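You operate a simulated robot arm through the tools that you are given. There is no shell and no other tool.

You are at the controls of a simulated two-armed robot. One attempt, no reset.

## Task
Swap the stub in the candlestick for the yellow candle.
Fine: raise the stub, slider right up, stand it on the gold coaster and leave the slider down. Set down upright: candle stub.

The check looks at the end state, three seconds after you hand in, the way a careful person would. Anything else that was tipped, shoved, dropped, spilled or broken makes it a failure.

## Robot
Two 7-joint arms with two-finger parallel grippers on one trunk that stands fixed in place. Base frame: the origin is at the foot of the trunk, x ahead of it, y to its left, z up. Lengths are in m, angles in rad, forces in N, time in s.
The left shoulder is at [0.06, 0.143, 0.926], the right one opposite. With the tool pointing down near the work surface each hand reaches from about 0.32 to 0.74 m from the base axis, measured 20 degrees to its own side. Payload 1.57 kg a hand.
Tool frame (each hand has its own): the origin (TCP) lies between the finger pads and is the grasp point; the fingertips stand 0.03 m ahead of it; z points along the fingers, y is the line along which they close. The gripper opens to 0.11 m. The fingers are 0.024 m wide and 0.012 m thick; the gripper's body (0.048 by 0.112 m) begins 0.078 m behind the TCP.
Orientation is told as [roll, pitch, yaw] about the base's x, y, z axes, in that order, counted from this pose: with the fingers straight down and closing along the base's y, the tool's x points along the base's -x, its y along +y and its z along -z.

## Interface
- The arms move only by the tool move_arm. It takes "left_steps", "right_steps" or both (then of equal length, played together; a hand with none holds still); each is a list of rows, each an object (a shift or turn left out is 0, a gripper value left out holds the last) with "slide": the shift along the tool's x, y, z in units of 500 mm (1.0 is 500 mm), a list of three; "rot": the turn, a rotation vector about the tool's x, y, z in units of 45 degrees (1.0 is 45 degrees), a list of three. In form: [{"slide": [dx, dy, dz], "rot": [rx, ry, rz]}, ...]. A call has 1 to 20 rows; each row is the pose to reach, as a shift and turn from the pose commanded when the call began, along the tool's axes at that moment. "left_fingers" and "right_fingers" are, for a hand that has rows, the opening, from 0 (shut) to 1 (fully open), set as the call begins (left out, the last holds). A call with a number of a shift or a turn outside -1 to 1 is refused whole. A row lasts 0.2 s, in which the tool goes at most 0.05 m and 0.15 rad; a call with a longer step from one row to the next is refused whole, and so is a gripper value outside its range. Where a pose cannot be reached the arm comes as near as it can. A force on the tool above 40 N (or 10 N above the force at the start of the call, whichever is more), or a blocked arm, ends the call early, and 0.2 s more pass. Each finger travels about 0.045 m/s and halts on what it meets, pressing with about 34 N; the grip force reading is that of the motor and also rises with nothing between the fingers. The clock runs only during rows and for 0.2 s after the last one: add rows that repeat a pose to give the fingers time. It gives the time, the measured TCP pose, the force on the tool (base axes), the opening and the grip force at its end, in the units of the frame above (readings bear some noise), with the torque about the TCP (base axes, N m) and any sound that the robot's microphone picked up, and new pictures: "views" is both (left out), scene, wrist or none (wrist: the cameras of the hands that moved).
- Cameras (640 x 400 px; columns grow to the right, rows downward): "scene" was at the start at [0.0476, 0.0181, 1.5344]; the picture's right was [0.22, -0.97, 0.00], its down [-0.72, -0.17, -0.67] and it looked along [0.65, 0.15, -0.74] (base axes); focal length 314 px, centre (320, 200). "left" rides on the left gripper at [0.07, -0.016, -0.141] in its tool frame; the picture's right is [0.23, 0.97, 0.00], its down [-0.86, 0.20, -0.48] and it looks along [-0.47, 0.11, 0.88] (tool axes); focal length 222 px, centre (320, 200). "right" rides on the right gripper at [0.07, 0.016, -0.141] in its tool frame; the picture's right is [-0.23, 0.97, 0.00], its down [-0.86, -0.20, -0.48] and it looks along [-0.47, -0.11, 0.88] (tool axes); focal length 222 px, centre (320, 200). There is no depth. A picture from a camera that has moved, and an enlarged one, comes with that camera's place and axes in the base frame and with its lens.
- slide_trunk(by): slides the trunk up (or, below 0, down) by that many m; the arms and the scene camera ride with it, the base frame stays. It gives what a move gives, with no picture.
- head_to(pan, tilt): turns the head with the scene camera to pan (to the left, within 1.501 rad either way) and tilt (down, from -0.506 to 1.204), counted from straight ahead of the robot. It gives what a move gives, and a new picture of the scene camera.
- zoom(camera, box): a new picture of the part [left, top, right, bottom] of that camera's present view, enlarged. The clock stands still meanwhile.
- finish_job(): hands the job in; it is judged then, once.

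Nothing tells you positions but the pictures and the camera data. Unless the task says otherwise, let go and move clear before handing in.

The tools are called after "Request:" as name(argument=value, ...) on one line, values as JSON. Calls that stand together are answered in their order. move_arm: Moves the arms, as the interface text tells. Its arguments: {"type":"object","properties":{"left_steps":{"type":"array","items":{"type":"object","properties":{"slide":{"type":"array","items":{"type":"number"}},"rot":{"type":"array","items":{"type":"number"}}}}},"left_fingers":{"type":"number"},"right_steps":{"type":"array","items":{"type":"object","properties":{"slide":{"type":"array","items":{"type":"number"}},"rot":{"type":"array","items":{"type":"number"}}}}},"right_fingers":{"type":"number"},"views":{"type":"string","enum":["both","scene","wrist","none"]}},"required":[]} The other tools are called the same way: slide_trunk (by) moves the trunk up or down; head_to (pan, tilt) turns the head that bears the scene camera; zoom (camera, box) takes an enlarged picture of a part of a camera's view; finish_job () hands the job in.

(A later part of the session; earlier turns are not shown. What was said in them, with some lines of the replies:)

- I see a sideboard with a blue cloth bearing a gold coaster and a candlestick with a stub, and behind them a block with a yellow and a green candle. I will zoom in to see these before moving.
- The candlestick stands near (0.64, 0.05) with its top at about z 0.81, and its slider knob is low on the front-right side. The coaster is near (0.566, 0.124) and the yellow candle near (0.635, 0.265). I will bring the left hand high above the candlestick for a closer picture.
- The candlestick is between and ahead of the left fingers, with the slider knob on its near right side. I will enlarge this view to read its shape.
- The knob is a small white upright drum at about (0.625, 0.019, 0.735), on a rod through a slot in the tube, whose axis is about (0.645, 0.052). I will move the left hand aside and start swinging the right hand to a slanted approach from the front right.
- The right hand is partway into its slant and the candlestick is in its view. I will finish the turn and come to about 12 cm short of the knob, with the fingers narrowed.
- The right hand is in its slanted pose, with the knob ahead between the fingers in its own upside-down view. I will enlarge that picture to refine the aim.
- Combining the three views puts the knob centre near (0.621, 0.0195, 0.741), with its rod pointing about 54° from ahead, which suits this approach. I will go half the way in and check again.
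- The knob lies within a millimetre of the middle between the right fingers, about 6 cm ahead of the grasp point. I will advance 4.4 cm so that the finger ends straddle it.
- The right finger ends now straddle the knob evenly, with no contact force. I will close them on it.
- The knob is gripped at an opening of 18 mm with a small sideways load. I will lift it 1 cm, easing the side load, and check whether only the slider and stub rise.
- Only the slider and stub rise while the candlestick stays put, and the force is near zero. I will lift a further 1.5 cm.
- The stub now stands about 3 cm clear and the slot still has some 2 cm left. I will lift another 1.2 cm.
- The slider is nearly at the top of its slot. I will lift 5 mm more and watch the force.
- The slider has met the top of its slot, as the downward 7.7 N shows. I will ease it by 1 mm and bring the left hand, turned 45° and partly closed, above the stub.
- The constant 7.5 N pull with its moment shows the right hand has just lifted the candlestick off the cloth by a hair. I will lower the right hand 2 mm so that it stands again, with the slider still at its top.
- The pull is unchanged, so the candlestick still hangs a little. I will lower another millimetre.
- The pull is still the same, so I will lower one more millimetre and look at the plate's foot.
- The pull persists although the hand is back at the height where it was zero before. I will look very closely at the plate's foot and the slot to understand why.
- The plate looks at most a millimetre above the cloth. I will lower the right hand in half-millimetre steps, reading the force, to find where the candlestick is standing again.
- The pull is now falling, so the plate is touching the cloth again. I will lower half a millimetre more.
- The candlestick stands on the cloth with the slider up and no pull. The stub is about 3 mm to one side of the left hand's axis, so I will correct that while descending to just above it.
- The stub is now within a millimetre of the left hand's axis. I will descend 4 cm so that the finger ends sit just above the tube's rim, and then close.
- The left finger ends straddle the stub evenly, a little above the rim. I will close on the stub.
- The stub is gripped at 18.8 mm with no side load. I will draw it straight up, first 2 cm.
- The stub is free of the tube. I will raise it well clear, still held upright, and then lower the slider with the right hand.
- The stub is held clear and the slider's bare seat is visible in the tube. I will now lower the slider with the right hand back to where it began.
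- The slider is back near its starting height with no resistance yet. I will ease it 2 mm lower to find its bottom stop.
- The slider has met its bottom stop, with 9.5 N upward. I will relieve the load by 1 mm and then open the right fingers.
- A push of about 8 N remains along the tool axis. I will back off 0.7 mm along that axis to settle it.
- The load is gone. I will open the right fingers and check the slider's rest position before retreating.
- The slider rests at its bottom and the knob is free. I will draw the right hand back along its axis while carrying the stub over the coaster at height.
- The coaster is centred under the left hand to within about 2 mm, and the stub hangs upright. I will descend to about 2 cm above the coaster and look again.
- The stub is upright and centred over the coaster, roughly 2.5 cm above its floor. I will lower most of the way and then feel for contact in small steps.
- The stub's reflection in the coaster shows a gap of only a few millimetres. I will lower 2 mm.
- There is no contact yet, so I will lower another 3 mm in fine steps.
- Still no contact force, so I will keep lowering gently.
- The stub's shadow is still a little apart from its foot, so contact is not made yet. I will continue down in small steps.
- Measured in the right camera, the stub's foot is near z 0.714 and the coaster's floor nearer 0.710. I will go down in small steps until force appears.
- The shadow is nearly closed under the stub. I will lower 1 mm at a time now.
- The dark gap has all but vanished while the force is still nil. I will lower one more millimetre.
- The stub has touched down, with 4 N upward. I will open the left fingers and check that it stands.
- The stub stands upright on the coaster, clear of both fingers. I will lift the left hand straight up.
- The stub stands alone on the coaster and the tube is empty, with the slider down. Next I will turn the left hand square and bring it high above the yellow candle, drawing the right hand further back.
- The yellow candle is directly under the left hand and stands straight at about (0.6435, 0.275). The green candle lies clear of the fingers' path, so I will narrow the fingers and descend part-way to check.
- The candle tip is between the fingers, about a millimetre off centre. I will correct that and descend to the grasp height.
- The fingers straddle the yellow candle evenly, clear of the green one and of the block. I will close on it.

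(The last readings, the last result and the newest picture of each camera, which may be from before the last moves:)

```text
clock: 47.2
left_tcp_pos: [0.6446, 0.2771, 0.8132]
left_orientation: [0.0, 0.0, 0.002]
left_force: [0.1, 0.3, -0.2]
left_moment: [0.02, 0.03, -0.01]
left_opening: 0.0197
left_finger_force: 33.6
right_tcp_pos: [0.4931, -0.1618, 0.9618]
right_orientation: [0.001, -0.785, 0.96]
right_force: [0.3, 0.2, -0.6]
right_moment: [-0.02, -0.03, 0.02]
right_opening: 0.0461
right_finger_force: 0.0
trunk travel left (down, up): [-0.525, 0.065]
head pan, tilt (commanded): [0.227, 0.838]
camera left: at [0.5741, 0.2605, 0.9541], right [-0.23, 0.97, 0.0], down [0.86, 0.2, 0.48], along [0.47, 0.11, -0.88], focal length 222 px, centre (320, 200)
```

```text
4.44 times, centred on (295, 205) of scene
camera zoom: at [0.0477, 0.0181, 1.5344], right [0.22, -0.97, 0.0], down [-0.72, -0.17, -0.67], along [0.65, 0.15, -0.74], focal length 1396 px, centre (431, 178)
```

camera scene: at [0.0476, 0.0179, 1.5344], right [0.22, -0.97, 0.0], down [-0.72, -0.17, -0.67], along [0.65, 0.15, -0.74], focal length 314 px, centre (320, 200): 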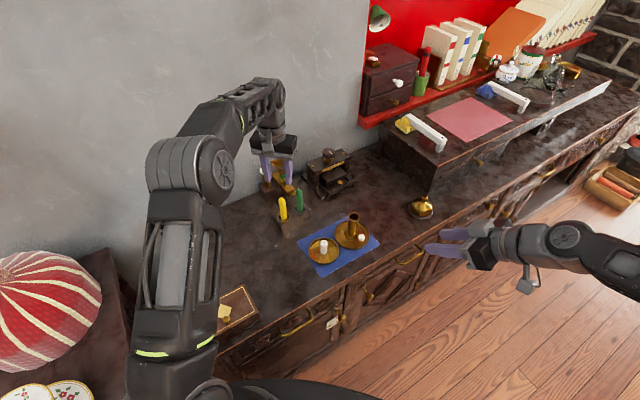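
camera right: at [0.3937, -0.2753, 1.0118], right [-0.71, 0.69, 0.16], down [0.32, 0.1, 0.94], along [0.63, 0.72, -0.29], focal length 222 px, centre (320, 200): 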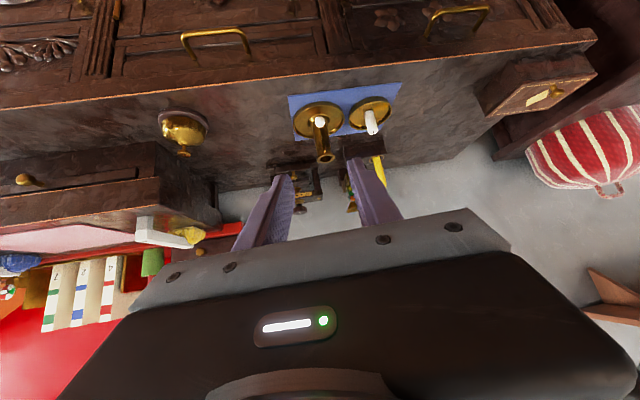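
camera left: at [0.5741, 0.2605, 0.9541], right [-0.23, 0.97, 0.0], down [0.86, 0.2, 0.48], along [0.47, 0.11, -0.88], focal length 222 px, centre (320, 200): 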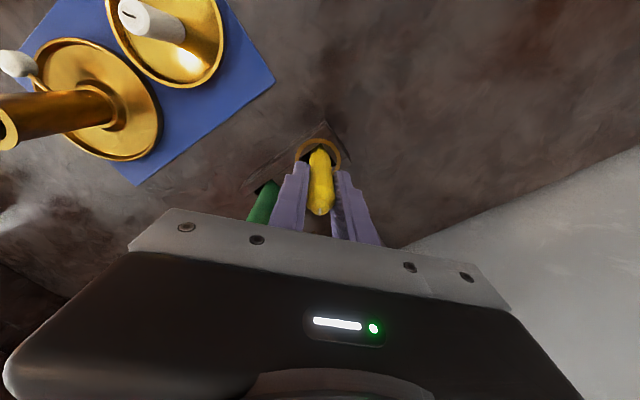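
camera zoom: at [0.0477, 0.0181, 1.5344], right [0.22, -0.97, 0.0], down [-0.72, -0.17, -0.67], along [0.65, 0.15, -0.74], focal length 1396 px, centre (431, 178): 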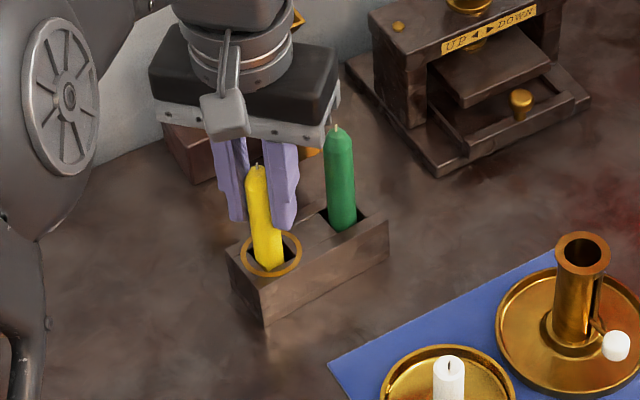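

The candle is gripped at 19.7 mm. I will lift it 2 cm and check that the block stays down.

Request:
move_arm(left_steps=[{"slide": [0, 0, -0.01]}, {"slide": [0, 0, -0.02]}, {"slide": [0, 0, -0.03]}, {"slide": [0, 0, -0.04]}, {"slide": [0, 0, -0.04]}], views="none")

Request:
zoom(camera="scene", box=[240, 160, 350, 250])

```text
clock: 48.4
left_tcp_pos: [0.6443, 0.2757, 0.8317]
left_orientation: [0.0, -0.001, 0.0]
left_force: [0.4, -0.4, -0.5]
left_moment: [-0.04, 0.0, 0.01]
left_opening: 0.0194
left_finger_force: 33.5
right_tcp_pos: [0.4935, -0.1613, 0.9621]
right_orientation: [0.0, -0.785, 0.959]
right_force: [0.3, -0.2, 0.1]
right_moment: [0.01, 0.02, -0.01]
right_opening: 0.046
right_finger_force: 0.0
trunk travel left (down, up): [-0.525, 0.065]
head pan, tilt (commanded): [0.227, 0.838]
```

```text
4.44 times, centred on (295, 205) of scene
camera zoom: at [0.0478, 0.0181, 1.5344], right [0.22, -0.97, 0.0], down [-0.72, -0.17, -0.67], along [0.65, 0.15, -0.74], focal length 1396 px, centre (431, 178)
```

zoom: 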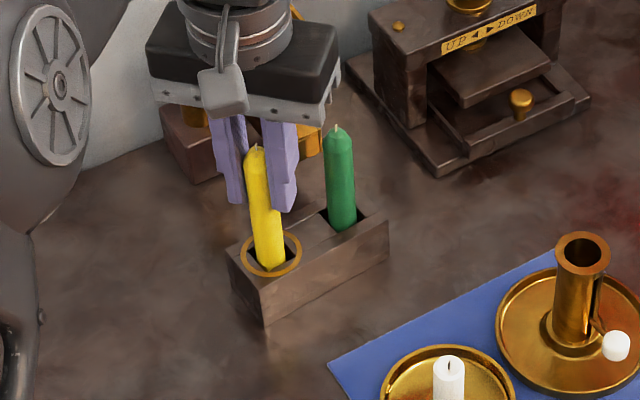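

The candle slides out freely and the block stays. I will lift it a further 13 cm.

Request:
move_arm(left_steps=[{"slide": [0, 0, -0.05]}, {"slide": [0, 0, -0.11]}, {"slide": [0, 0, -0.17]}, {"slide": [0, 0, -0.22]}, {"slide": [0, 0, -0.26]}, {"slide": [0, 0, -0.26]}], views="both")

Request:
zoom(camera="scene", box=[240, 130, 350, 230])

Request:
zoom(camera="left", box=[220, 100, 420, 240])

Request:
zoom(camera="right", box=[300, 100, 420, 220])

```text
clock: 49.8
left_tcp_pos: [0.6459, 0.2728, 0.965]
left_orientation: [0.0, 0.0, 0.001]
left_force: [0.6, -0.3, -1.0]
left_moment: [0.0, 0.02, 0.02]
left_opening: 0.0198
left_finger_force: 34.4
right_tcp_pos: [0.4939, -0.1624, 0.9599]
right_orientation: [0.001, -0.785, 0.959]
right_force: [-0.3, -0.3, 0.8]
right_moment: [0.0, 0.02, 0.0]
right_opening: 0.0461
right_finger_force: 0.0
trunk travel left (down, up): [-0.525, 0.065]
head pan, tilt (commanded): [0.227, 0.838]
camera scene: at [0.0479, 0.0181, 1.5343], right [0.22, -0.97, 0.0], down [-0.72, -0.17, -0.67], along [0.65, 0.15, -0.74], focal length 314 px, centre (320, 200)
camera left: at [0.5751, 0.2576, 1.1054], right [-0.23, 0.97, 0.0], down [0.86, 0.2, 0.48], along [0.47, 0.11, -0.88], focal length 222 px, centre (320, 200)
```

scene: 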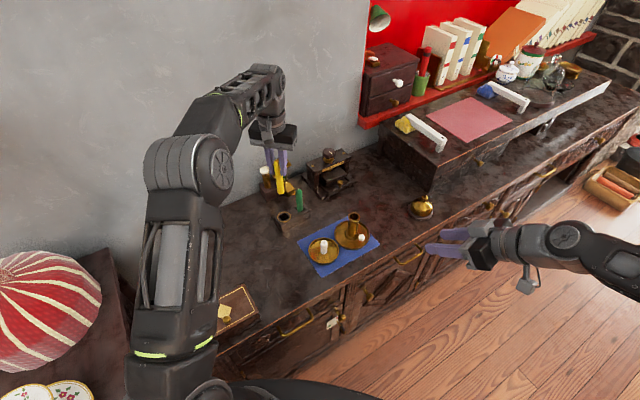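
left: 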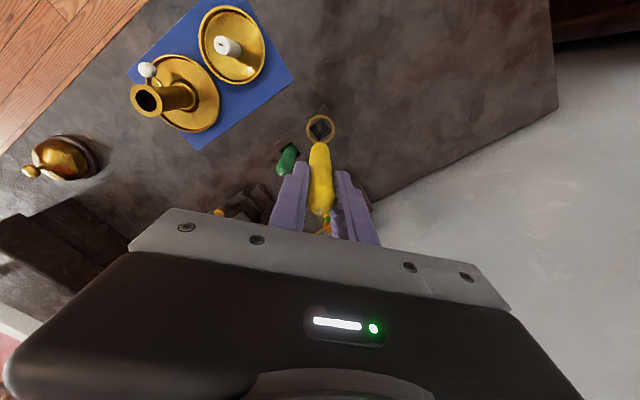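

```text
4.00 times, centred on (295, 180) of scene
camera zoom: at [0.0479, 0.0181, 1.5343], right [0.22, -0.97, 0.0], down [-0.72, -0.17, -0.67], along [0.65, 0.15, -0.74], focal length 1256 px, centre (420, 280)
```

zoom: 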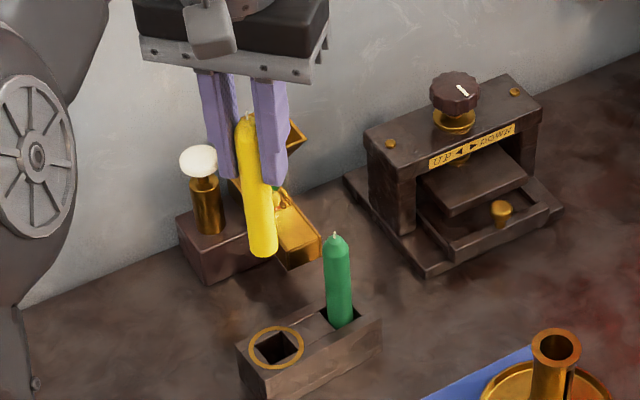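

```text
2.86 times, centred on (320, 170) of left
camera zoom: at [0.5751, 0.2576, 1.1054], right [-0.23, 0.97, 0.0], down [0.86, 0.2, 0.48], along [0.47, 0.11, -0.88], focal length 635 px, centre (320, 286)
```

zoom: 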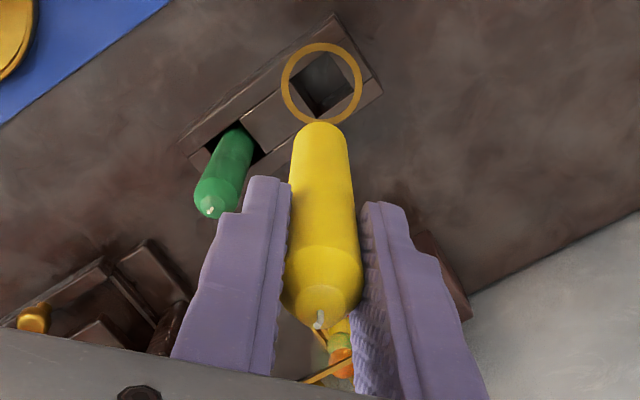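

```text
3.33 times, centred on (360, 160) of right
camera zoom: at [0.394, -0.2751, 1.0117], right [-0.71, 0.69, 0.16], down [0.32, 0.1, 0.94], along [0.63, 0.72, -0.29], focal length 740 px, centre (187, 333)
```

zoom: 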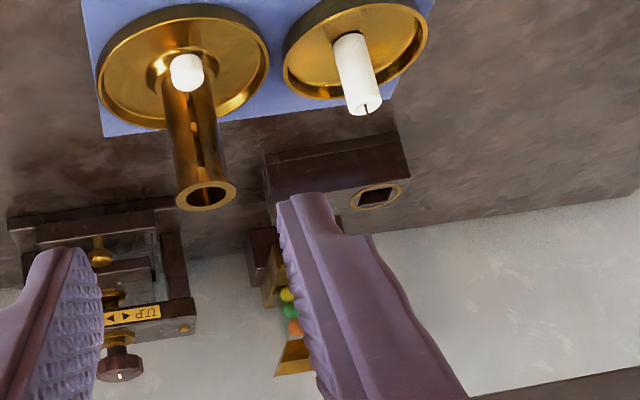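

The candle hangs straight, with its foot about 10 cm below the grasp point. I will carry it at this height to above the candlestick.

Request:
move_arm(left_steps=[{"slide": [0, -0.05, 0]}, {"slide": [-0.001, -0.12, 0]}, {"slide": [-0.002, -0.19, 0]}, {"slide": [-0.003, -0.26, 0]}, {"slide": [-0.004, -0.33, 0]}, {"slide": [-0.004, -0.4, 0]}, {"slide": [-0.004, -0.449, 0]}, {"slide": [-0.004, -0.449, 0]}], views="both")

Request:
zoom(camera="left", box=[240, 80, 400, 220])

Request:
zoom(camera="scene", box=[300, 140, 400, 240])

Request:
zoom(camera="right", box=[260, 80, 400, 220])

```text
clock: 51.6
left_tcp_pos: [0.6462, 0.0514, 0.9616]
left_orientation: [-0.002, -0.001, 0.003]
left_force: [1.1, -0.7, -1.6]
left_moment: [-0.03, 0.0, 0.01]
left_opening: 0.0195
left_finger_force: 33.7
right_tcp_pos: [0.4938, -0.1603, 0.9617]
right_orientation: [0.001, -0.785, 0.962]
right_force: [-0.3, -0.3, 0.7]
right_moment: [-0.01, 0.0, -0.01]
right_opening: 0.0464
right_finger_force: 0.0
trunk travel left (down, up): [-0.525, 0.065]
head pan, tilt (commanded): [0.227, 0.838]
camera scene: at [0.0477, 0.0182, 1.5344], right [0.22, -0.97, 0.0], down [-0.72, -0.17, -0.67], along [0.65, 0.15, -0.74], focal length 314 px, centre (320, 200)
camera left: at [0.5757, 0.0351, 1.1026], right [-0.23, 0.97, 0.0], down [0.85, 0.2, 0.48], along [0.47, 0.11, -0.88], focal length 222 px, centre (320, 200)
```

scene: 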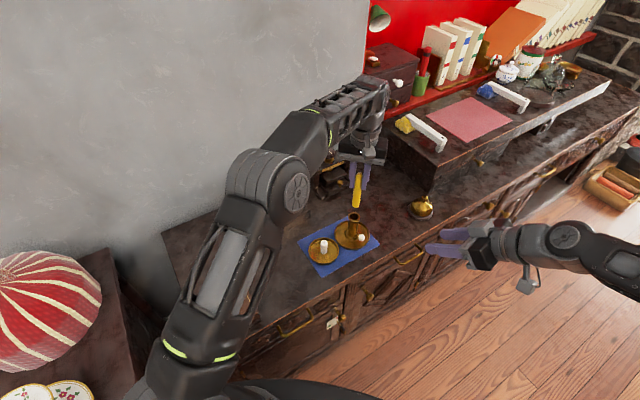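
left: 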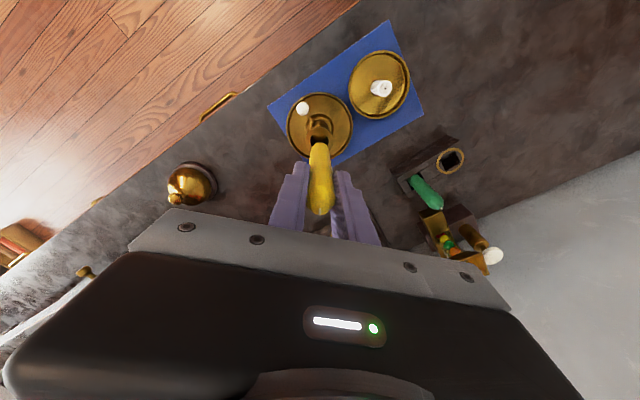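

```text
2.86 times, centred on (320, 150) of left
camera zoom: at [0.5757, 0.0351, 1.1026], right [-0.23, 0.97, 0.0], down [0.85, 0.2, 0.48], along [0.47, 0.11, -0.88], focal length 635 px, centre (320, 343)
```

zoom: 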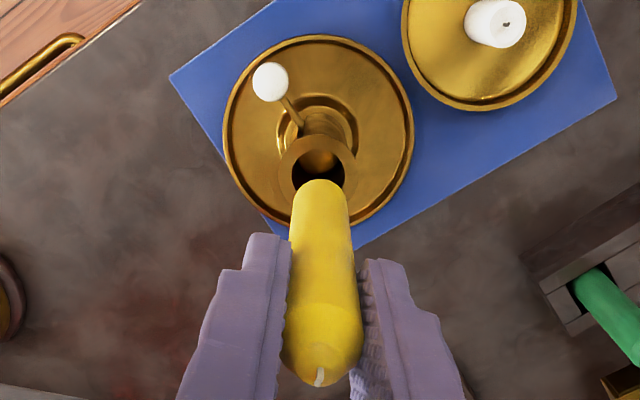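

```text
4.00 times, centred on (350, 190) of scene
camera zoom: at [0.0477, 0.0182, 1.5344], right [0.22, -0.97, 0.0], down [-0.72, -0.17, -0.67], along [0.65, 0.15, -0.74], focal length 1256 px, centre (200, 240)
```

zoom: 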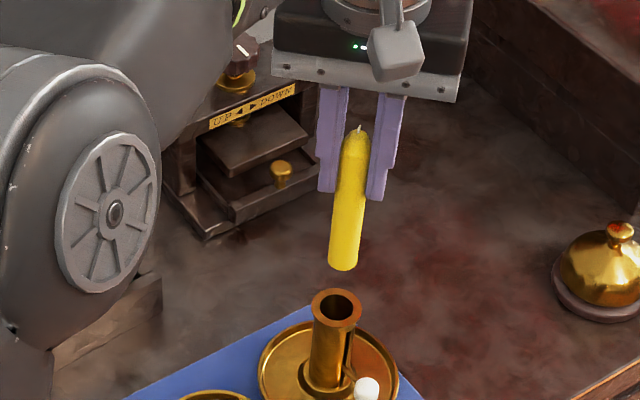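

```text
2.86 times, centred on (330, 150) of right
camera zoom: at [0.3939, -0.275, 1.0117], right [-0.71, 0.69, 0.16], down [0.32, 0.1, 0.94], along [0.63, 0.72, -0.29], focal length 635 px, centre (291, 343)
```

zoom: 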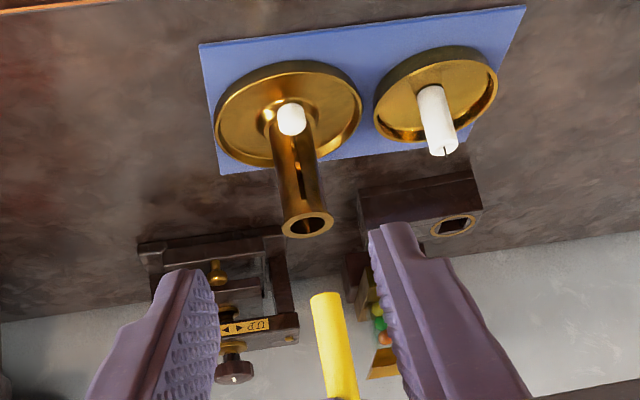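

The candle is above the tube to within a couple of millimetres. I will lower it to about a centimetre above the rim and compare again at close range.

Request:
move_arm(left_steps=[{"slide": [-0.002, 0, 0.03]}, {"slide": [-0.002, 0, 0.06]}, {"slide": [-0.002, 0, 0.086]}, {"slide": [-0.002, 0, 0.086]}, {"slide": [-0.002, 0, 0.086]}], views="wrist")

Request:
zoom(camera="left", box=[270, 90, 370, 170])

Request:
zoom(camera="scene", box=[335, 195, 375, 230])

Request:
zoom(camera="right", box=[290, 140, 360, 210])

```text
clock: 52.8
left_tcp_pos: [0.6481, 0.0529, 0.9185]
left_orientation: [0.0, 0.0, 0.0]
left_force: [0.4, 0.0, 0.3]
left_moment: [0.01, 0.04, -0.03]
left_opening: 0.0196
left_finger_force: 33.3
right_tcp_pos: [0.494, -0.1613, 0.9613]
right_orientation: [0.0, -0.786, 0.961]
right_force: [-0.1, -0.8, 0.7]
right_moment: [-0.03, -0.01, 0.01]
right_opening: 0.046
right_finger_force: 0.1
trunk travel left (down, up): [-0.525, 0.065]
head pan, tilt (commanded): [0.227, 0.838]
camera left: at [0.5787, 0.0364, 1.0602], right [-0.23, 0.97, 0.0], down [0.86, 0.2, 0.48], along [0.47, 0.11, -0.88], focal length 222 px, centre (320, 200)
```

left: 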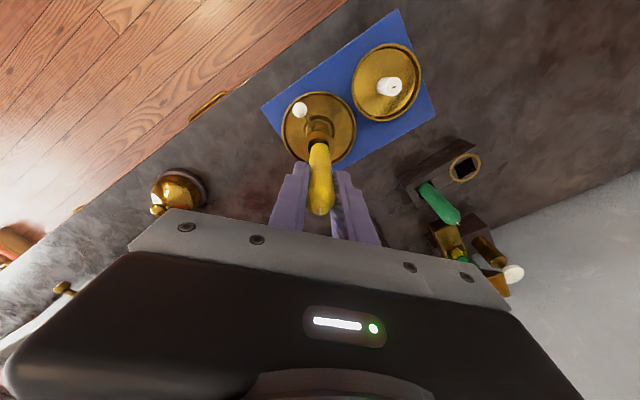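

```text
5.00 times, centred on (320, 130) of left
camera zoom: at [0.5787, 0.0364, 1.0602], right [-0.23, 0.97, 0.0], down [0.86, 0.2, 0.48], along [0.47, 0.11, -0.88], focal length 1111 px, centre (320, 550)
```

zoom: 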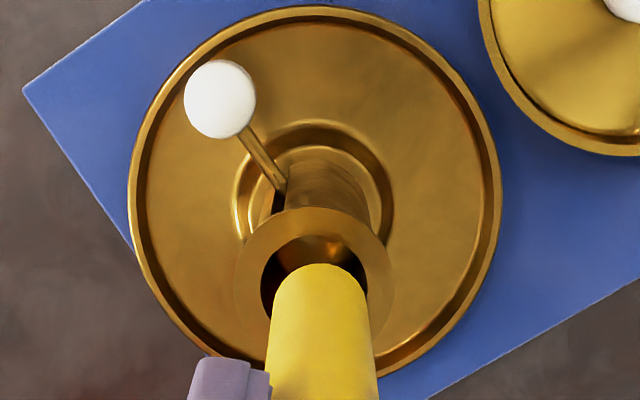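

```text
11.43 times, centred on (355, 212) of scene
camera zoom: at [0.0478, 0.018, 1.5344], right [0.22, -0.97, 0.0], down [-0.72, -0.17, -0.67], along [0.65, 0.15, -0.74], focal length 3589 px, centre (-80, 57)
```

zoom: 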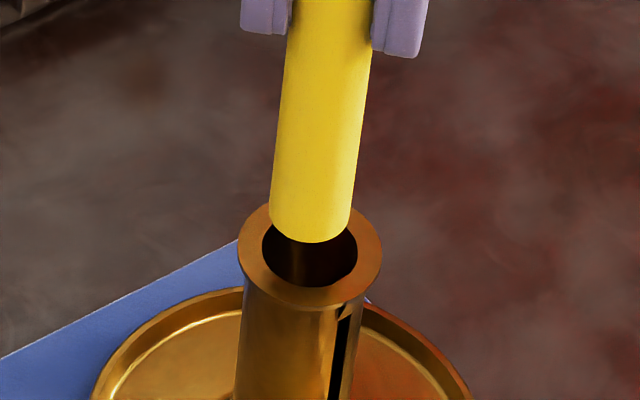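

```text
5.71 times, centred on (325, 175) of right
camera zoom: at [0.3939, -0.2752, 1.0117], right [-0.71, 0.69, 0.16], down [0.32, 0.1, 0.94], along [0.63, 0.72, -0.29], focal length 1269 px, centre (291, 343)
```

zoom: 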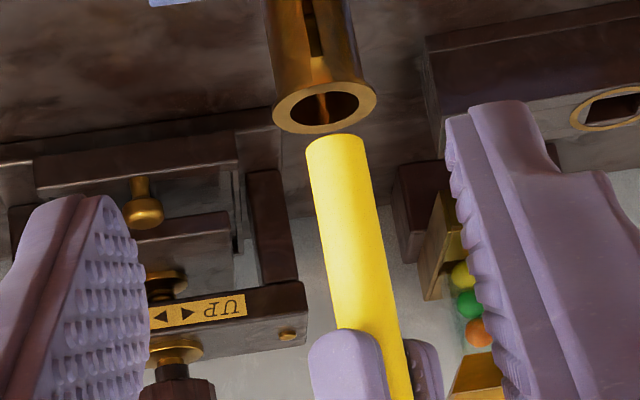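

The candle's foot is about a centimetre above the hole and nearly centred. I will lower 6 mm more so that the remaining offset can be read with less parallax.

Request:
move_arm(left_steps=[{"slide": [0, 0, 0.006]}, {"slide": [0, 0, 0.012]}, {"slide": [0, 0, 0.012]}, {"slide": [0, 0, 0.012]}], views="none")

Request:
zoom(camera="left", box=[295, 110, 345, 150])

Request:
zoom(camera="scene", box=[342, 203, 366, 227])

Request:
zoom(camera="right", box=[305, 145, 345, 185])

```text
clock: 53.8
left_tcp_pos: [0.6482, 0.0508, 0.9135]
left_orientation: [0.0, 0.0, -0.001]
left_force: [-0.7, 0.1, -0.4]
left_moment: [-0.01, -0.02, -0.01]
left_opening: 0.0196
left_finger_force: 33.4
right_tcp_pos: [0.4935, -0.1624, 0.9618]
right_orientation: [-0.001, -0.786, 0.959]
right_force: [-0.2, -0.1, -0.5]
right_moment: [0.01, -0.01, -0.01]
right_opening: 0.0462
right_finger_force: 0.0
trunk travel left (down, up): [-0.525, 0.065]
head pan, tilt (commanded): [0.227, 0.838]
```

```text
10.00 times, centred on (320, 130) of left
camera zoom: at [0.5782, 0.035, 1.0551], right [-0.23, 0.97, 0.0], down [0.86, 0.2, 0.48], along [0.47, 0.11, -0.88], focal length 2221 px, centre (320, 900)
```

zoom: 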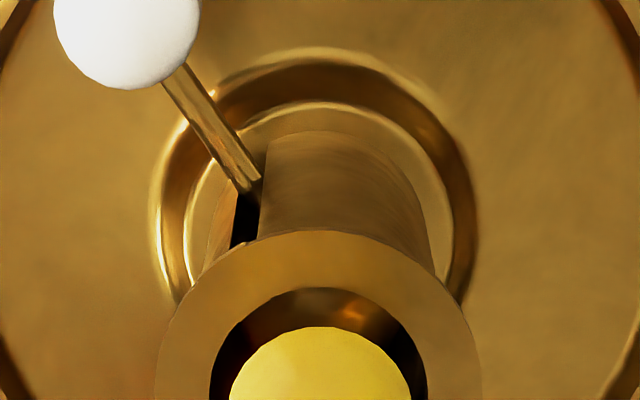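

```text
16.00 times, centred on (354, 215) of scene
camera zoom: at [0.0477, 0.018, 1.5344], right [0.22, -0.97, 0.0], down [-0.72, -0.17, -0.67], along [0.65, 0.15, -0.74], focal length 5024 px, centre (-224, -40)
```

zoom: 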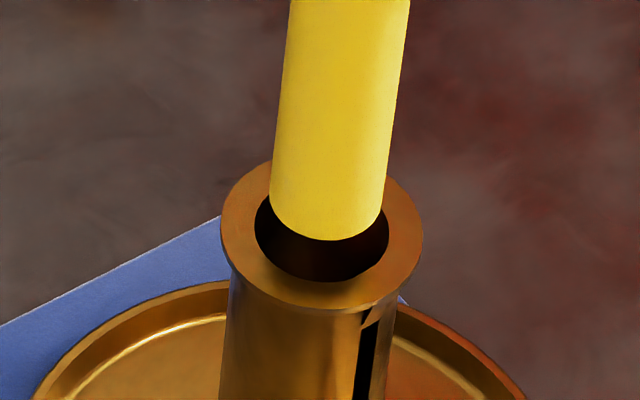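

```text
10.00 times, centred on (325, 165) of right
camera zoom: at [0.3939, -0.2752, 1.0117], right [-0.71, 0.69, 0.16], down [0.32, 0.1, 0.94], along [0.63, 0.72, -0.29], focal length 2221 px, centre (270, 550)
```

zoom: 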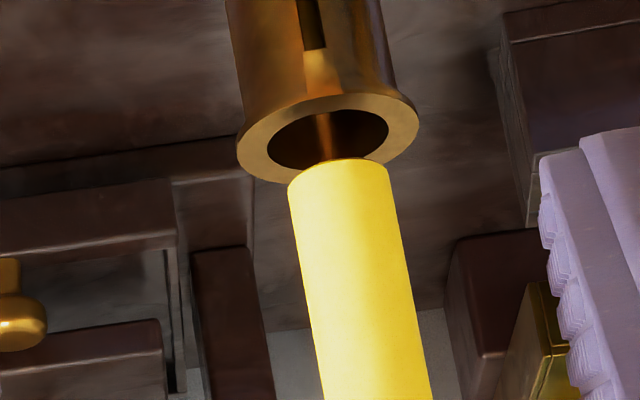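

At close range the candle is within half a millimetre of the hole's centre, about 10 mm above it and vertical. I will lower it so that the foot just enters the tube and check the forces.

Request:
move_arm(left_steps=[{"slide": [-0.0008, 0, 0.008]}, {"slide": [-0.0008, 0, 0.016]}, {"slide": [-0.0008, 0, 0.024]}, {"slide": [-0.0008, 0, 0.032]}, {"slide": [-0.0008, 0, 0.032]}], views="none")

Request:
zoom(camera="scene", box=[342, 203, 366, 227])

Request:
zoom(camera="right", box=[305, 145, 345, 185])

Request:
zoom(camera="left", box=[295, 110, 345, 150])

```text
clock: 55.0
left_tcp_pos: [0.6486, 0.0512, 0.8983]
left_orientation: [-0.001, 0.001, 0.0]
left_force: [-0.8, -1.2, -0.3]
left_moment: [0.01, 0.02, 0.02]
left_opening: 0.0197
left_finger_force: 33.1
right_tcp_pos: [0.4936, -0.1625, 0.9611]
right_orientation: [0.002, -0.786, 0.96]
right_force: [0.0, 0.5, -0.4]
right_moment: [0.02, -0.01, 0.0]
right_opening: 0.0461
right_finger_force: 0.0
trunk travel left (down, up): [-0.525, 0.065]
head pan, tilt (commanded): [0.227, 0.838]
```

```text
16.00 times, centred on (354, 215) of scene
camera zoom: at [0.0477, 0.018, 1.5344], right [0.22, -0.97, 0.0], down [-0.72, -0.17, -0.67], along [0.65, 0.15, -0.74], focal length 5024 px, centre (-224, -40)
```

zoom: 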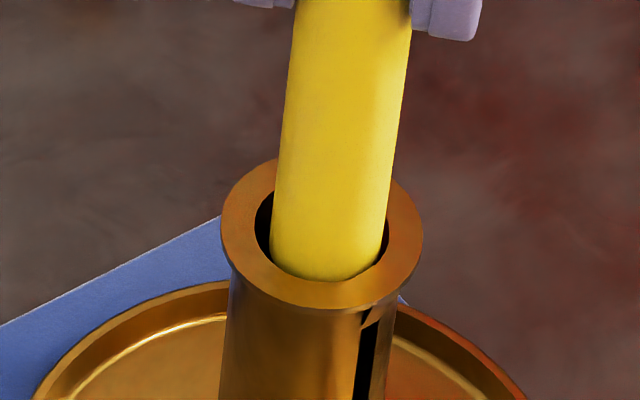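

```text
10.00 times, centred on (325, 165) of right
camera zoom: at [0.3939, -0.2752, 1.0117], right [-0.71, 0.69, 0.16], down [0.32, 0.1, 0.94], along [0.63, 0.72, -0.29], focal length 2221 px, centre (270, 550)
```

zoom: 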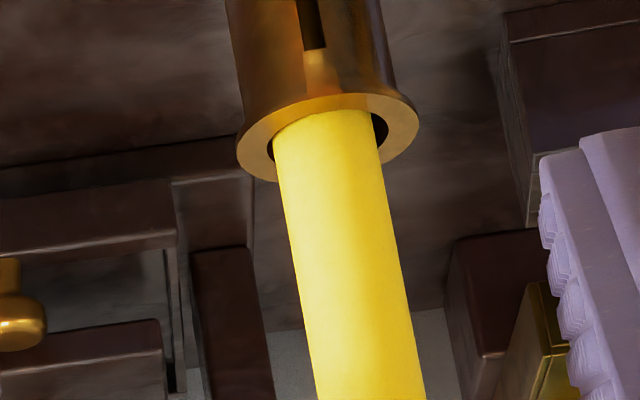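

```text
10.00 times, centred on (320, 130) of left
camera zoom: at [0.579, 0.0341, 1.0395], right [-0.23, 0.97, 0.0], down [0.86, 0.2, 0.48], along [0.47, 0.11, -0.88], focal length 2221 px, centre (320, 900)
```

zoom: 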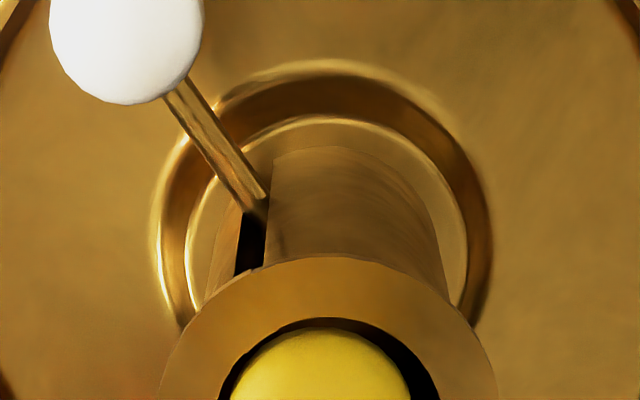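

The candle's foot is inside the tube with no contact, about 0.8 mm toward the right. I will correct that and lower it 3 cm.

Request:
move_arm(left_steps=[{"slide": [0, 0.0016, 0.002]}, {"slide": [0, 0.0016, 0.012]}, {"slide": [0, 0.0016, 0.024]}, {"slide": [0, 0.0016, 0.036]}, {"slide": [0, 0.0016, 0.048]}, {"slide": [0, 0.0016, 0.06]}, {"slide": [0, 0.0016, 0.06]}], views="none")

Request:
zoom(camera="scene", box=[335, 190, 375, 230])

Request:
zoom(camera="left", box=[270, 100, 370, 180])

```text
clock: 56.6
left_tcp_pos: [0.6494, 0.0511, 0.8664]
left_orientation: [0.0, 0.001, -0.001]
left_force: [0.0, 0.2, -0.4]
left_moment: [0.02, -0.01, 0.02]
left_opening: 0.0195
left_finger_force: 33.0
right_tcp_pos: [0.4942, -0.1615, 0.9608]
right_orientation: [-0.001, -0.784, 0.96]
right_force: [-0.2, 0.2, -0.2]
right_moment: [-0.01, 0.02, 0.01]
right_opening: 0.0463
right_finger_force: 0.0
trunk travel left (down, up): [-0.525, 0.065]
head pan, tilt (commanded): [0.227, 0.838]
```

```text
10.00 times, centred on (355, 210) of scene
camera zoom: at [0.0477, 0.018, 1.5344], right [0.22, -0.97, 0.0], down [-0.72, -0.17, -0.67], along [0.65, 0.15, -0.74], focal length 3140 px, centre (-30, 100)
```

zoom: 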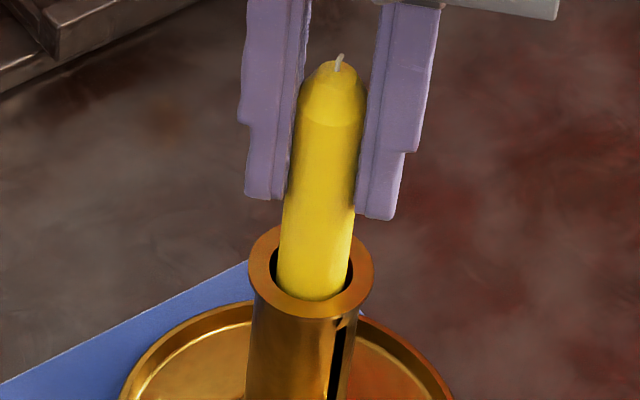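

```text
5.00 times, centred on (320, 140) of left
camera zoom: at [0.5792, 0.0348, 1.0083], right [-0.23, 0.97, 0.0], down [0.86, 0.2, 0.48], along [0.47, 0.11, -0.88], focal length 1111 px, centre (320, 500)
```

zoom: 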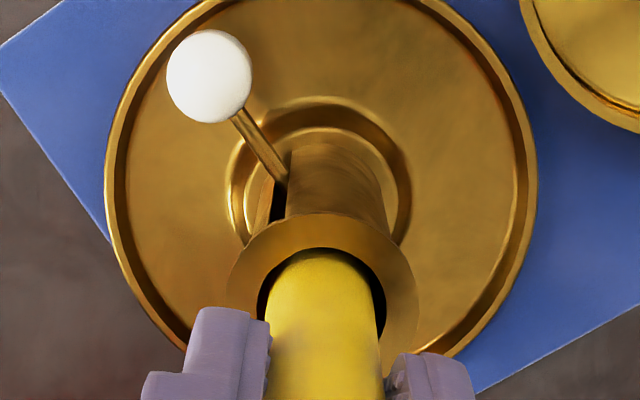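

The candle slides down freely and is nearly at the seat. I will lower it 6 mm more, and then feel for the seat.

Request:
move_arm(left_steps=[{"slide": [0, 0, 0.004]}, {"slide": [0, 0, 0.008]}, {"slide": [0, 0, 0.012]}, {"slide": [0, 0, 0.012]}], views="none")

Request:
move_arm(left_steps=[{"slide": [0, 0, 0.002]}, {"slide": [0, 0, 0.004]}, {"slide": [0, 0, 0.004]}], views="none")

```text
clock: 57.6
left_tcp_pos: [0.6492, 0.0529, 0.8623]
left_orientation: [0.001, 0.0, -0.001]
left_force: [0.6, 0.1, -0.4]
left_moment: [-0.02, 0.03, -0.04]
left_opening: 0.0195
left_finger_force: 33.4
right_tcp_pos: [0.493, -0.163, 0.9613]
right_orientation: [-0.002, -0.785, 0.959]
right_force: [-0.5, 0.1, 0.8]
right_moment: [0.0, 0.03, 0.0]
right_opening: 0.0461
right_finger_force: 0.0
trunk travel left (down, up): [-0.525, 0.065]
head pan, tilt (commanded): [0.227, 0.838]
```

```text
clock: 58.4
left_tcp_pos: [0.6485, 0.0525, 0.8598]
left_orientation: [0.0, 0.001, -0.002]
left_force: [0.6, 0.0, 0.3]
left_moment: [-0.01, -0.01, -0.01]
left_opening: 0.0195
left_finger_force: 33.8
right_tcp_pos: [0.4937, -0.1633, 0.9611]
right_orientation: [-0.002, -0.788, 0.959]
right_force: [-0.8, -0.6, 0.2]
right_moment: [-0.01, 0.03, -0.02]
right_opening: 0.0463
right_finger_force: 0.1
trunk travel left (down, up): [-0.525, 0.065]
head pan, tilt (commanded): [0.227, 0.838]
```

No contact yet. I will keep lowering in 2 mm steps while watching the force.

Request:
move_arm(left_steps=[{"slide": [0, 0, 0.002]}, {"slide": [0, 0, 0.004]}, {"slide": [0, 0, 0.004]}], views="none")

Request:
zoom(camera="scene", box=[335, 190, 375, 230])

```text
clock: 59.2
left_tcp_pos: [0.6499, 0.0512, 0.8598]
left_orientation: [0.0, -0.001, 0.002]
left_force: [-1.9, 1.1, 8.4]
left_moment: [0.16, 0.25, -0.05]
left_opening: 0.0195
left_finger_force: 33.5
right_tcp_pos: [0.4921, -0.1615, 0.9624]
right_orientation: [-0.003, -0.786, 0.961]
right_force: [0.3, -0.4, 0.2]
right_moment: [0.02, 0.01, 0.02]
right_opening: 0.0464
right_finger_force: 0.1
trunk travel left (down, up): [-0.525, 0.065]
head pan, tilt (commanded): [0.227, 0.838]
```

```text
10.00 times, centred on (355, 210) of scene
camera zoom: at [0.0465, 0.0181, 1.5345], right [0.22, -0.97, 0.0], down [-0.72, -0.17, -0.67], along [0.65, 0.15, -0.74], focal length 3140 px, centre (-30, 100)
```

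zoom: 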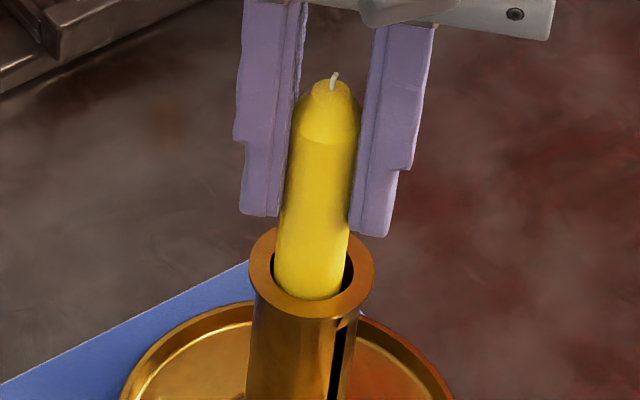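

The candle has met the seat, with 8 N upward at the expected depth. I will ease off half a millimetre and then open the fingers.

Request:
move_arm(left_steps=[{"slide": [0, 0, -0.0012]}, {"slide": [0, 0, -0.0012]}, {"slide": [0, 0, -0.0012]}], views="none")

```text
clock: 60.0
left_tcp_pos: [0.6486, 0.0512, 0.8587]
left_orientation: [0.0, -0.002, 0.0]
left_force: [1.3, 1.7, 7.0]
left_moment: [0.15, -0.06, 0.0]
left_opening: 0.0197
left_finger_force: 33.4
right_tcp_pos: [0.4928, -0.1613, 0.9608]
right_orientation: [-0.004, -0.786, 0.964]
right_force: [-0.1, 0.5, -0.2]
right_moment: [0.05, 0.02, -0.02]
right_opening: 0.0465
right_finger_force: 0.1
trunk travel left (down, up): [-0.525, 0.065]
head pan, tilt (commanded): [0.227, 0.838]
```

Some 7 N remains, so I will ease off another millimetre.

Request:
move_arm(left_steps=[{"slide": [0, 0, -0.001]}, {"slide": [0, 0, -0.002]}, {"slide": [0, 0, -0.002]}], views="none")

Request:
zoom(camera="left", box=[270, 100, 370, 220])

Request:
zoom(camera="right", box=[280, 100, 380, 200])

```text
clock: 60.8
left_tcp_pos: [0.6478, 0.0521, 0.8596]
left_orientation: [0.001, 0.002, 0.0]
left_force: [-0.1, -1.6, 0.5]
left_moment: [0.0, -0.01, 0.05]
left_opening: 0.0196
left_finger_force: 33.3
right_tcp_pos: [0.4935, -0.1627, 0.9612]
right_orientation: [0.0, -0.786, 0.96]
right_force: [0.0, -0.1, 0.5]
right_moment: [0.0, 0.05, -0.02]
right_opening: 0.0465
right_finger_force: 0.0
trunk travel left (down, up): [-0.525, 0.065]
head pan, tilt (commanded): [0.227, 0.838]
```

```text
3.33 times, centred on (320, 160) of left
camera zoom: at [0.5787, 0.0359, 1.001], right [-0.23, 0.97, 0.0], down [0.86, 0.2, 0.48], along [0.46, 0.11, -0.88], focal length 740 px, centre (320, 333)
```

zoom: 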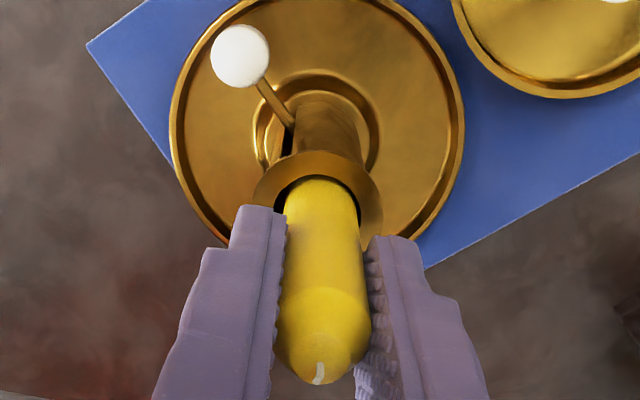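

```text
4.00 times, centred on (330, 150) of right
camera zoom: at [0.3939, -0.2753, 1.0116], right [-0.71, 0.69, 0.16], down [0.32, 0.1, 0.94], along [0.63, 0.72, -0.29], focal length 888 px, centre (280, 400)
```

zoom: 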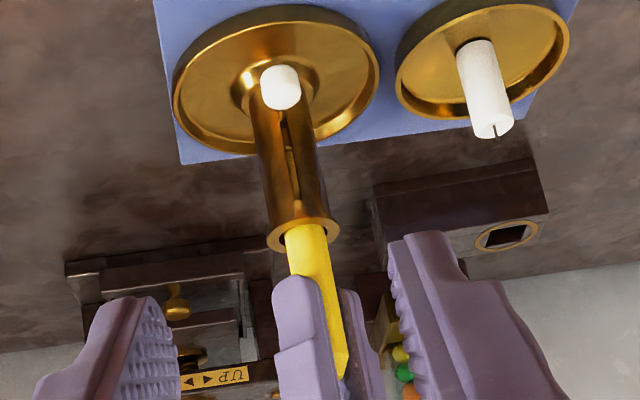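

The load is gone with the candle at its seat. I will open the left fingers.

Request:
move_arm(left_steps=[{"slide": [0, 0, 0]}, {"slide": [0, 0, 0]}, {"slide": [0, 0, 0]}, {"slide": [0, 0, 0]}], left_fingers=0.4, views="none")

Request:
zoom(camera="left", box=[260, 90, 380, 220])

Request:
zoom(camera="scene", box=[325, 185, 385, 245])

Request:
zoom(camera="right", box=[280, 100, 380, 200])

```text
clock: 61.8
left_tcp_pos: [0.6486, 0.0535, 0.8609]
left_orientation: [0.001, 0.0, 0.0]
left_force: [0.4, -1.1, 0.0]
left_moment: [0.01, -0.02, -0.01]
left_opening: 0.044
left_finger_force: 0.0
right_tcp_pos: [0.4938, -0.1627, 0.9613]
right_orientation: [0.0, -0.787, 0.96]
right_force: [-0.2, -0.5, -0.3]
right_moment: [0.0, 0.0, -0.06]
right_opening: 0.0461
right_finger_force: 0.1
trunk travel left (down, up): [-0.525, 0.065]
head pan, tilt (commanded): [0.227, 0.838]
```

```text
3.08 times, centred on (320, 155) of left
camera zoom: at [0.579, 0.0362, 1.0015], right [-0.23, 0.97, 0.0], down [0.86, 0.2, 0.48], along [0.47, 0.11, -0.88], focal length 684 px, centre (320, 338)
```

zoom: 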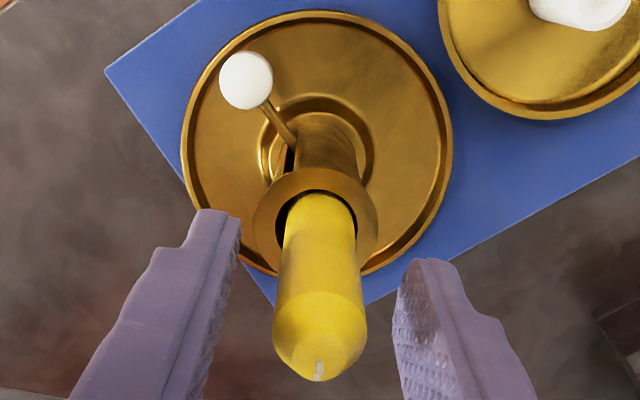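

```text
6.67 times, centred on (355, 215) of scene
camera zoom: at [0.0477, 0.018, 1.5344], right [0.22, -0.97, 0.0], down [-0.72, -0.17, -0.67], along [0.65, 0.15, -0.74], focal length 2094 px, centre (87, 100)
```

zoom: 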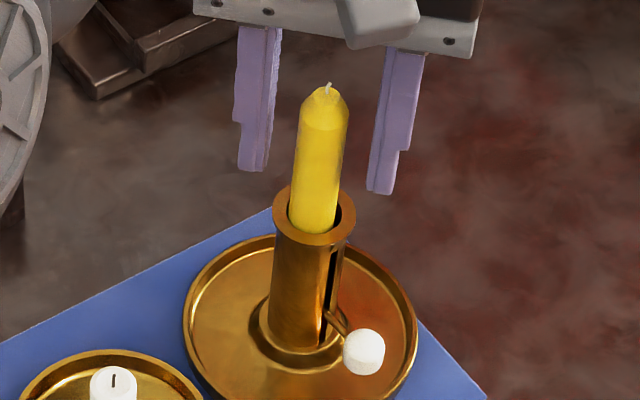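

```text
4.00 times, centred on (330, 150) of right
camera zoom: at [0.3939, -0.2752, 1.0117], right [-0.71, 0.69, 0.16], down [0.32, 0.1, 0.94], along [0.63, 0.72, -0.29], focal length 888 px, centre (280, 400)
```

zoom: 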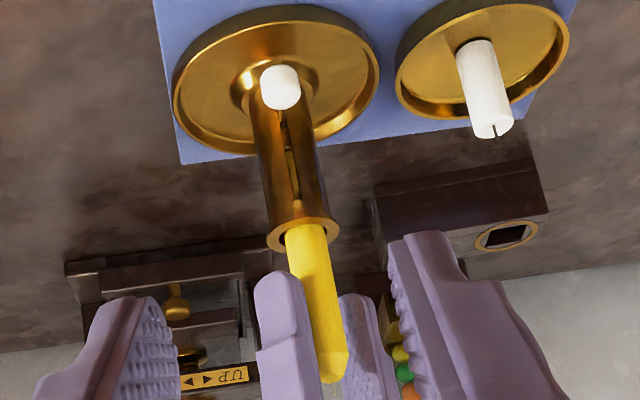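

The candle stands straight in the tube with both fingers clear. I will lift the left hand straight up and away.

Request:
move_arm(left_steps=[{"slide": [0, 0, -0.03]}, {"slide": [0, 0, -0.09]}, {"slide": [0, 0, -0.16]}, {"slide": [0, 0, -0.23]}, {"slide": [0, 0, -0.3]}, {"slide": [0.06, 0.05, -0.34]}, {"slide": [0.13, 0.11, -0.36]}, {"slide": [0.2, 0.17, -0.36]}, {"slide": [0.2, 0.17, -0.36]}], views="both")

Request:
zoom(camera="scene", box=[240, 150, 400, 280])

Request:
zoom(camera="scene", box=[295, 185, 385, 275])

Request:
zoom(camera="right", box=[260, 80, 420, 210])

```text
clock: 63.8
left_tcp_pos: [0.5458, 0.1369, 1.0393]
left_orientation: [0.0, -0.001, 0.001]
left_force: [0.5, 0.1, -0.3]
left_moment: [0.02, -0.02, 0.01]
left_opening: 0.044
left_finger_force: 0.1
left hand out of reach, approached as far as the arm can: row 5, 6
right_tcp_pos: [0.4937, -0.1617, 0.9615]
right_orientation: [-0.001, -0.785, 0.959]
right_force: [0.2, 0.9, -0.5]
right_moment: [-0.01, -0.03, 0.01]
right_opening: 0.0464
right_finger_force: 0.0
trunk travel left (down, up): [-0.525, 0.065]
head pan, tilt (commanded): [0.227, 0.838]
camera scene: at [0.0477, 0.0179, 1.5343], right [0.22, -0.97, 0.0], down [-0.72, -0.17, -0.67], along [0.65, 0.15, -0.74], focal length 314 px, centre (320, 200)
camera left: at [0.4756, 0.1197, 1.1813], right [-0.23, 0.97, 0.0], down [0.86, 0.2, 0.48], along [0.47, 0.11, -0.88], focal length 222 px, centre (320, 200)
```

scene: 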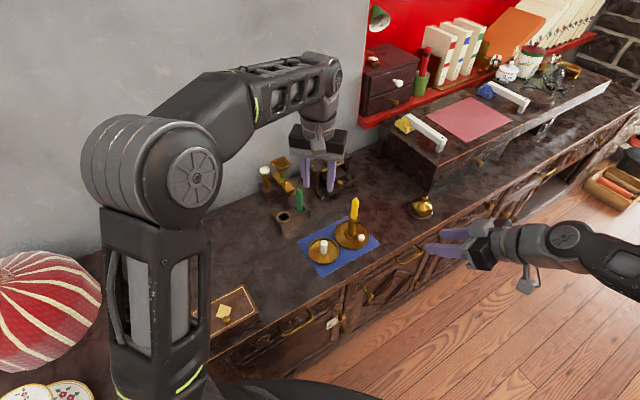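
left: 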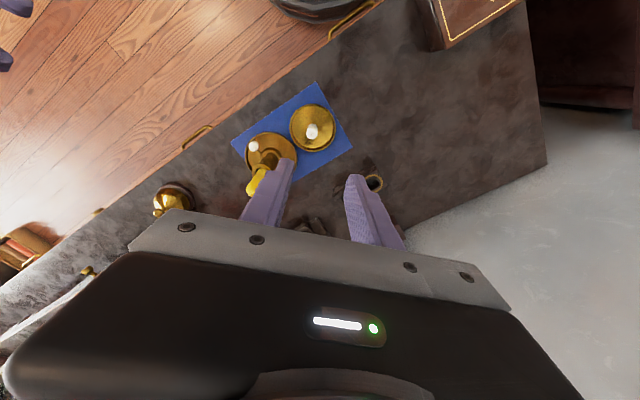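

```text
3.08 times, centred on (320, 215) of scene
camera zoom: at [0.0477, 0.0179, 1.5343], right [0.22, -0.97, 0.0], down [-0.72, -0.17, -0.67], along [0.65, 0.15, -0.74], focal length 966 px, centre (320, 154)
```

zoom: 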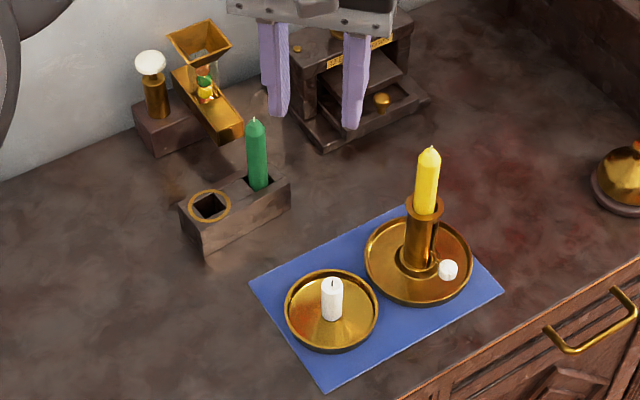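

```text
4.44 times, centred on (340, 230) of scene
camera zoom: at [0.0477, 0.0179, 1.5343], right [0.22, -0.97, 0.0], down [-0.72, -0.17, -0.67], along [0.65, 0.15, -0.74], focal length 1396 px, centre (231, 67)
```

zoom: 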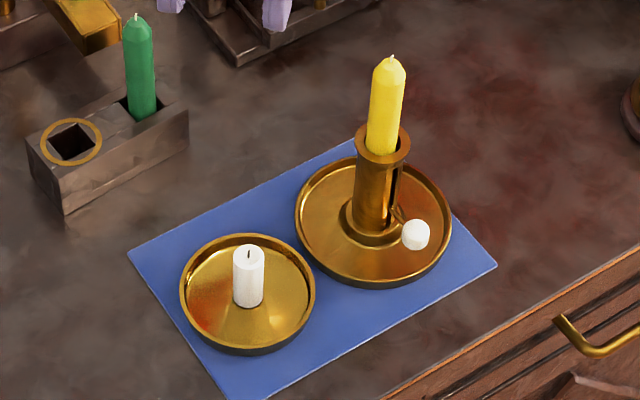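

```text
3.08 times, centred on (340, 145) of right
camera zoom: at [0.3939, -0.2753, 1.0117], right [-0.71, 0.69, 0.16], down [0.32, 0.1, 0.94], along [0.63, 0.72, -0.29], focal length 684 px, centre (258, 369)
```

zoom: 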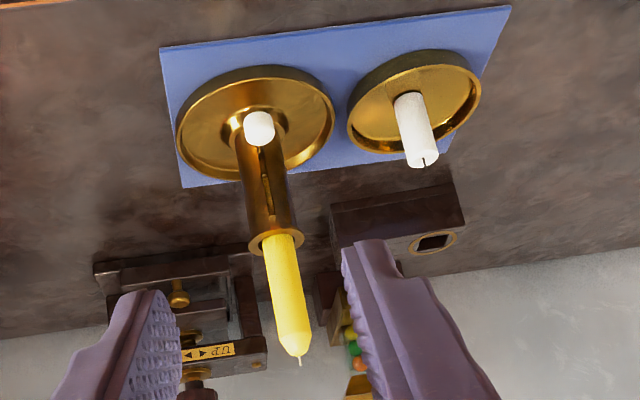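

Everything appears in place. I will make one last close comparison of the slider knob and candle with their earlier pictures.

Request:
zoom(camera="scene", box=[320, 200, 400, 260])

Request:
zoom(camera="left", box=[220, 70, 400, 210])

```text
6.67 times, centred on (360, 230) of scene
camera zoom: at [0.0477, 0.0179, 1.5343], right [0.22, -0.97, 0.0], down [-0.72, -0.17, -0.67], along [0.65, 0.15, -0.74], focal length 2094 px, centre (53, 0)
```

zoom: 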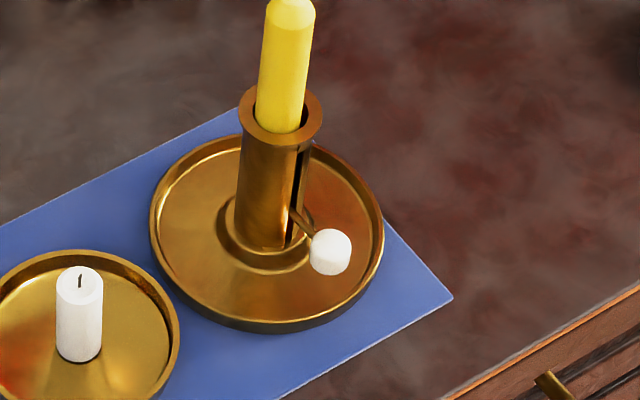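

```text
2.86 times, centred on (310, 140) of left
camera zoom: at [0.4756, 0.1197, 1.1813], right [-0.23, 0.97, 0.0], down [0.86, 0.2, 0.48], along [0.47, 0.11, -0.88], focal length 635 px, centre (349, 371)
```

zoom: 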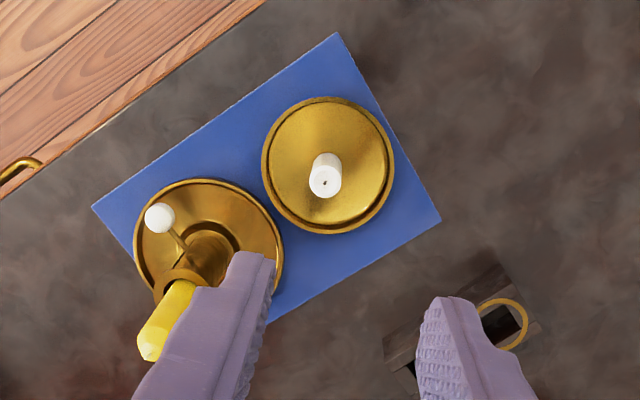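

The knob is back at its lowest position, the yellow candle stands straight in the candlestick, and the stub stands upright on the coaster. Both hands are clear, so I am handing the job in.

Request:
finish_job()

```text
The job is handed in.
```

The swap is done and handed in; I have not seen the verdict. In the last pictures:

- **Yellow candle:** it stands straight in the candlestick, resting on the slider's seat inside the tube.
- **Stub:** it stands upright near the middle of the gold coaster.
- **Slider:** I raised it to its top stop to free the stub. It now rests at its lowest position, and the knob matches where it was at the start.

While I held the slider at its top stop, the candlestick lifted a few millimetres off the cloth. I lowered it until it stood again. It ended within about a millimetre of its starting place, and nothing else was moved. Both hands are open and clear of the table.
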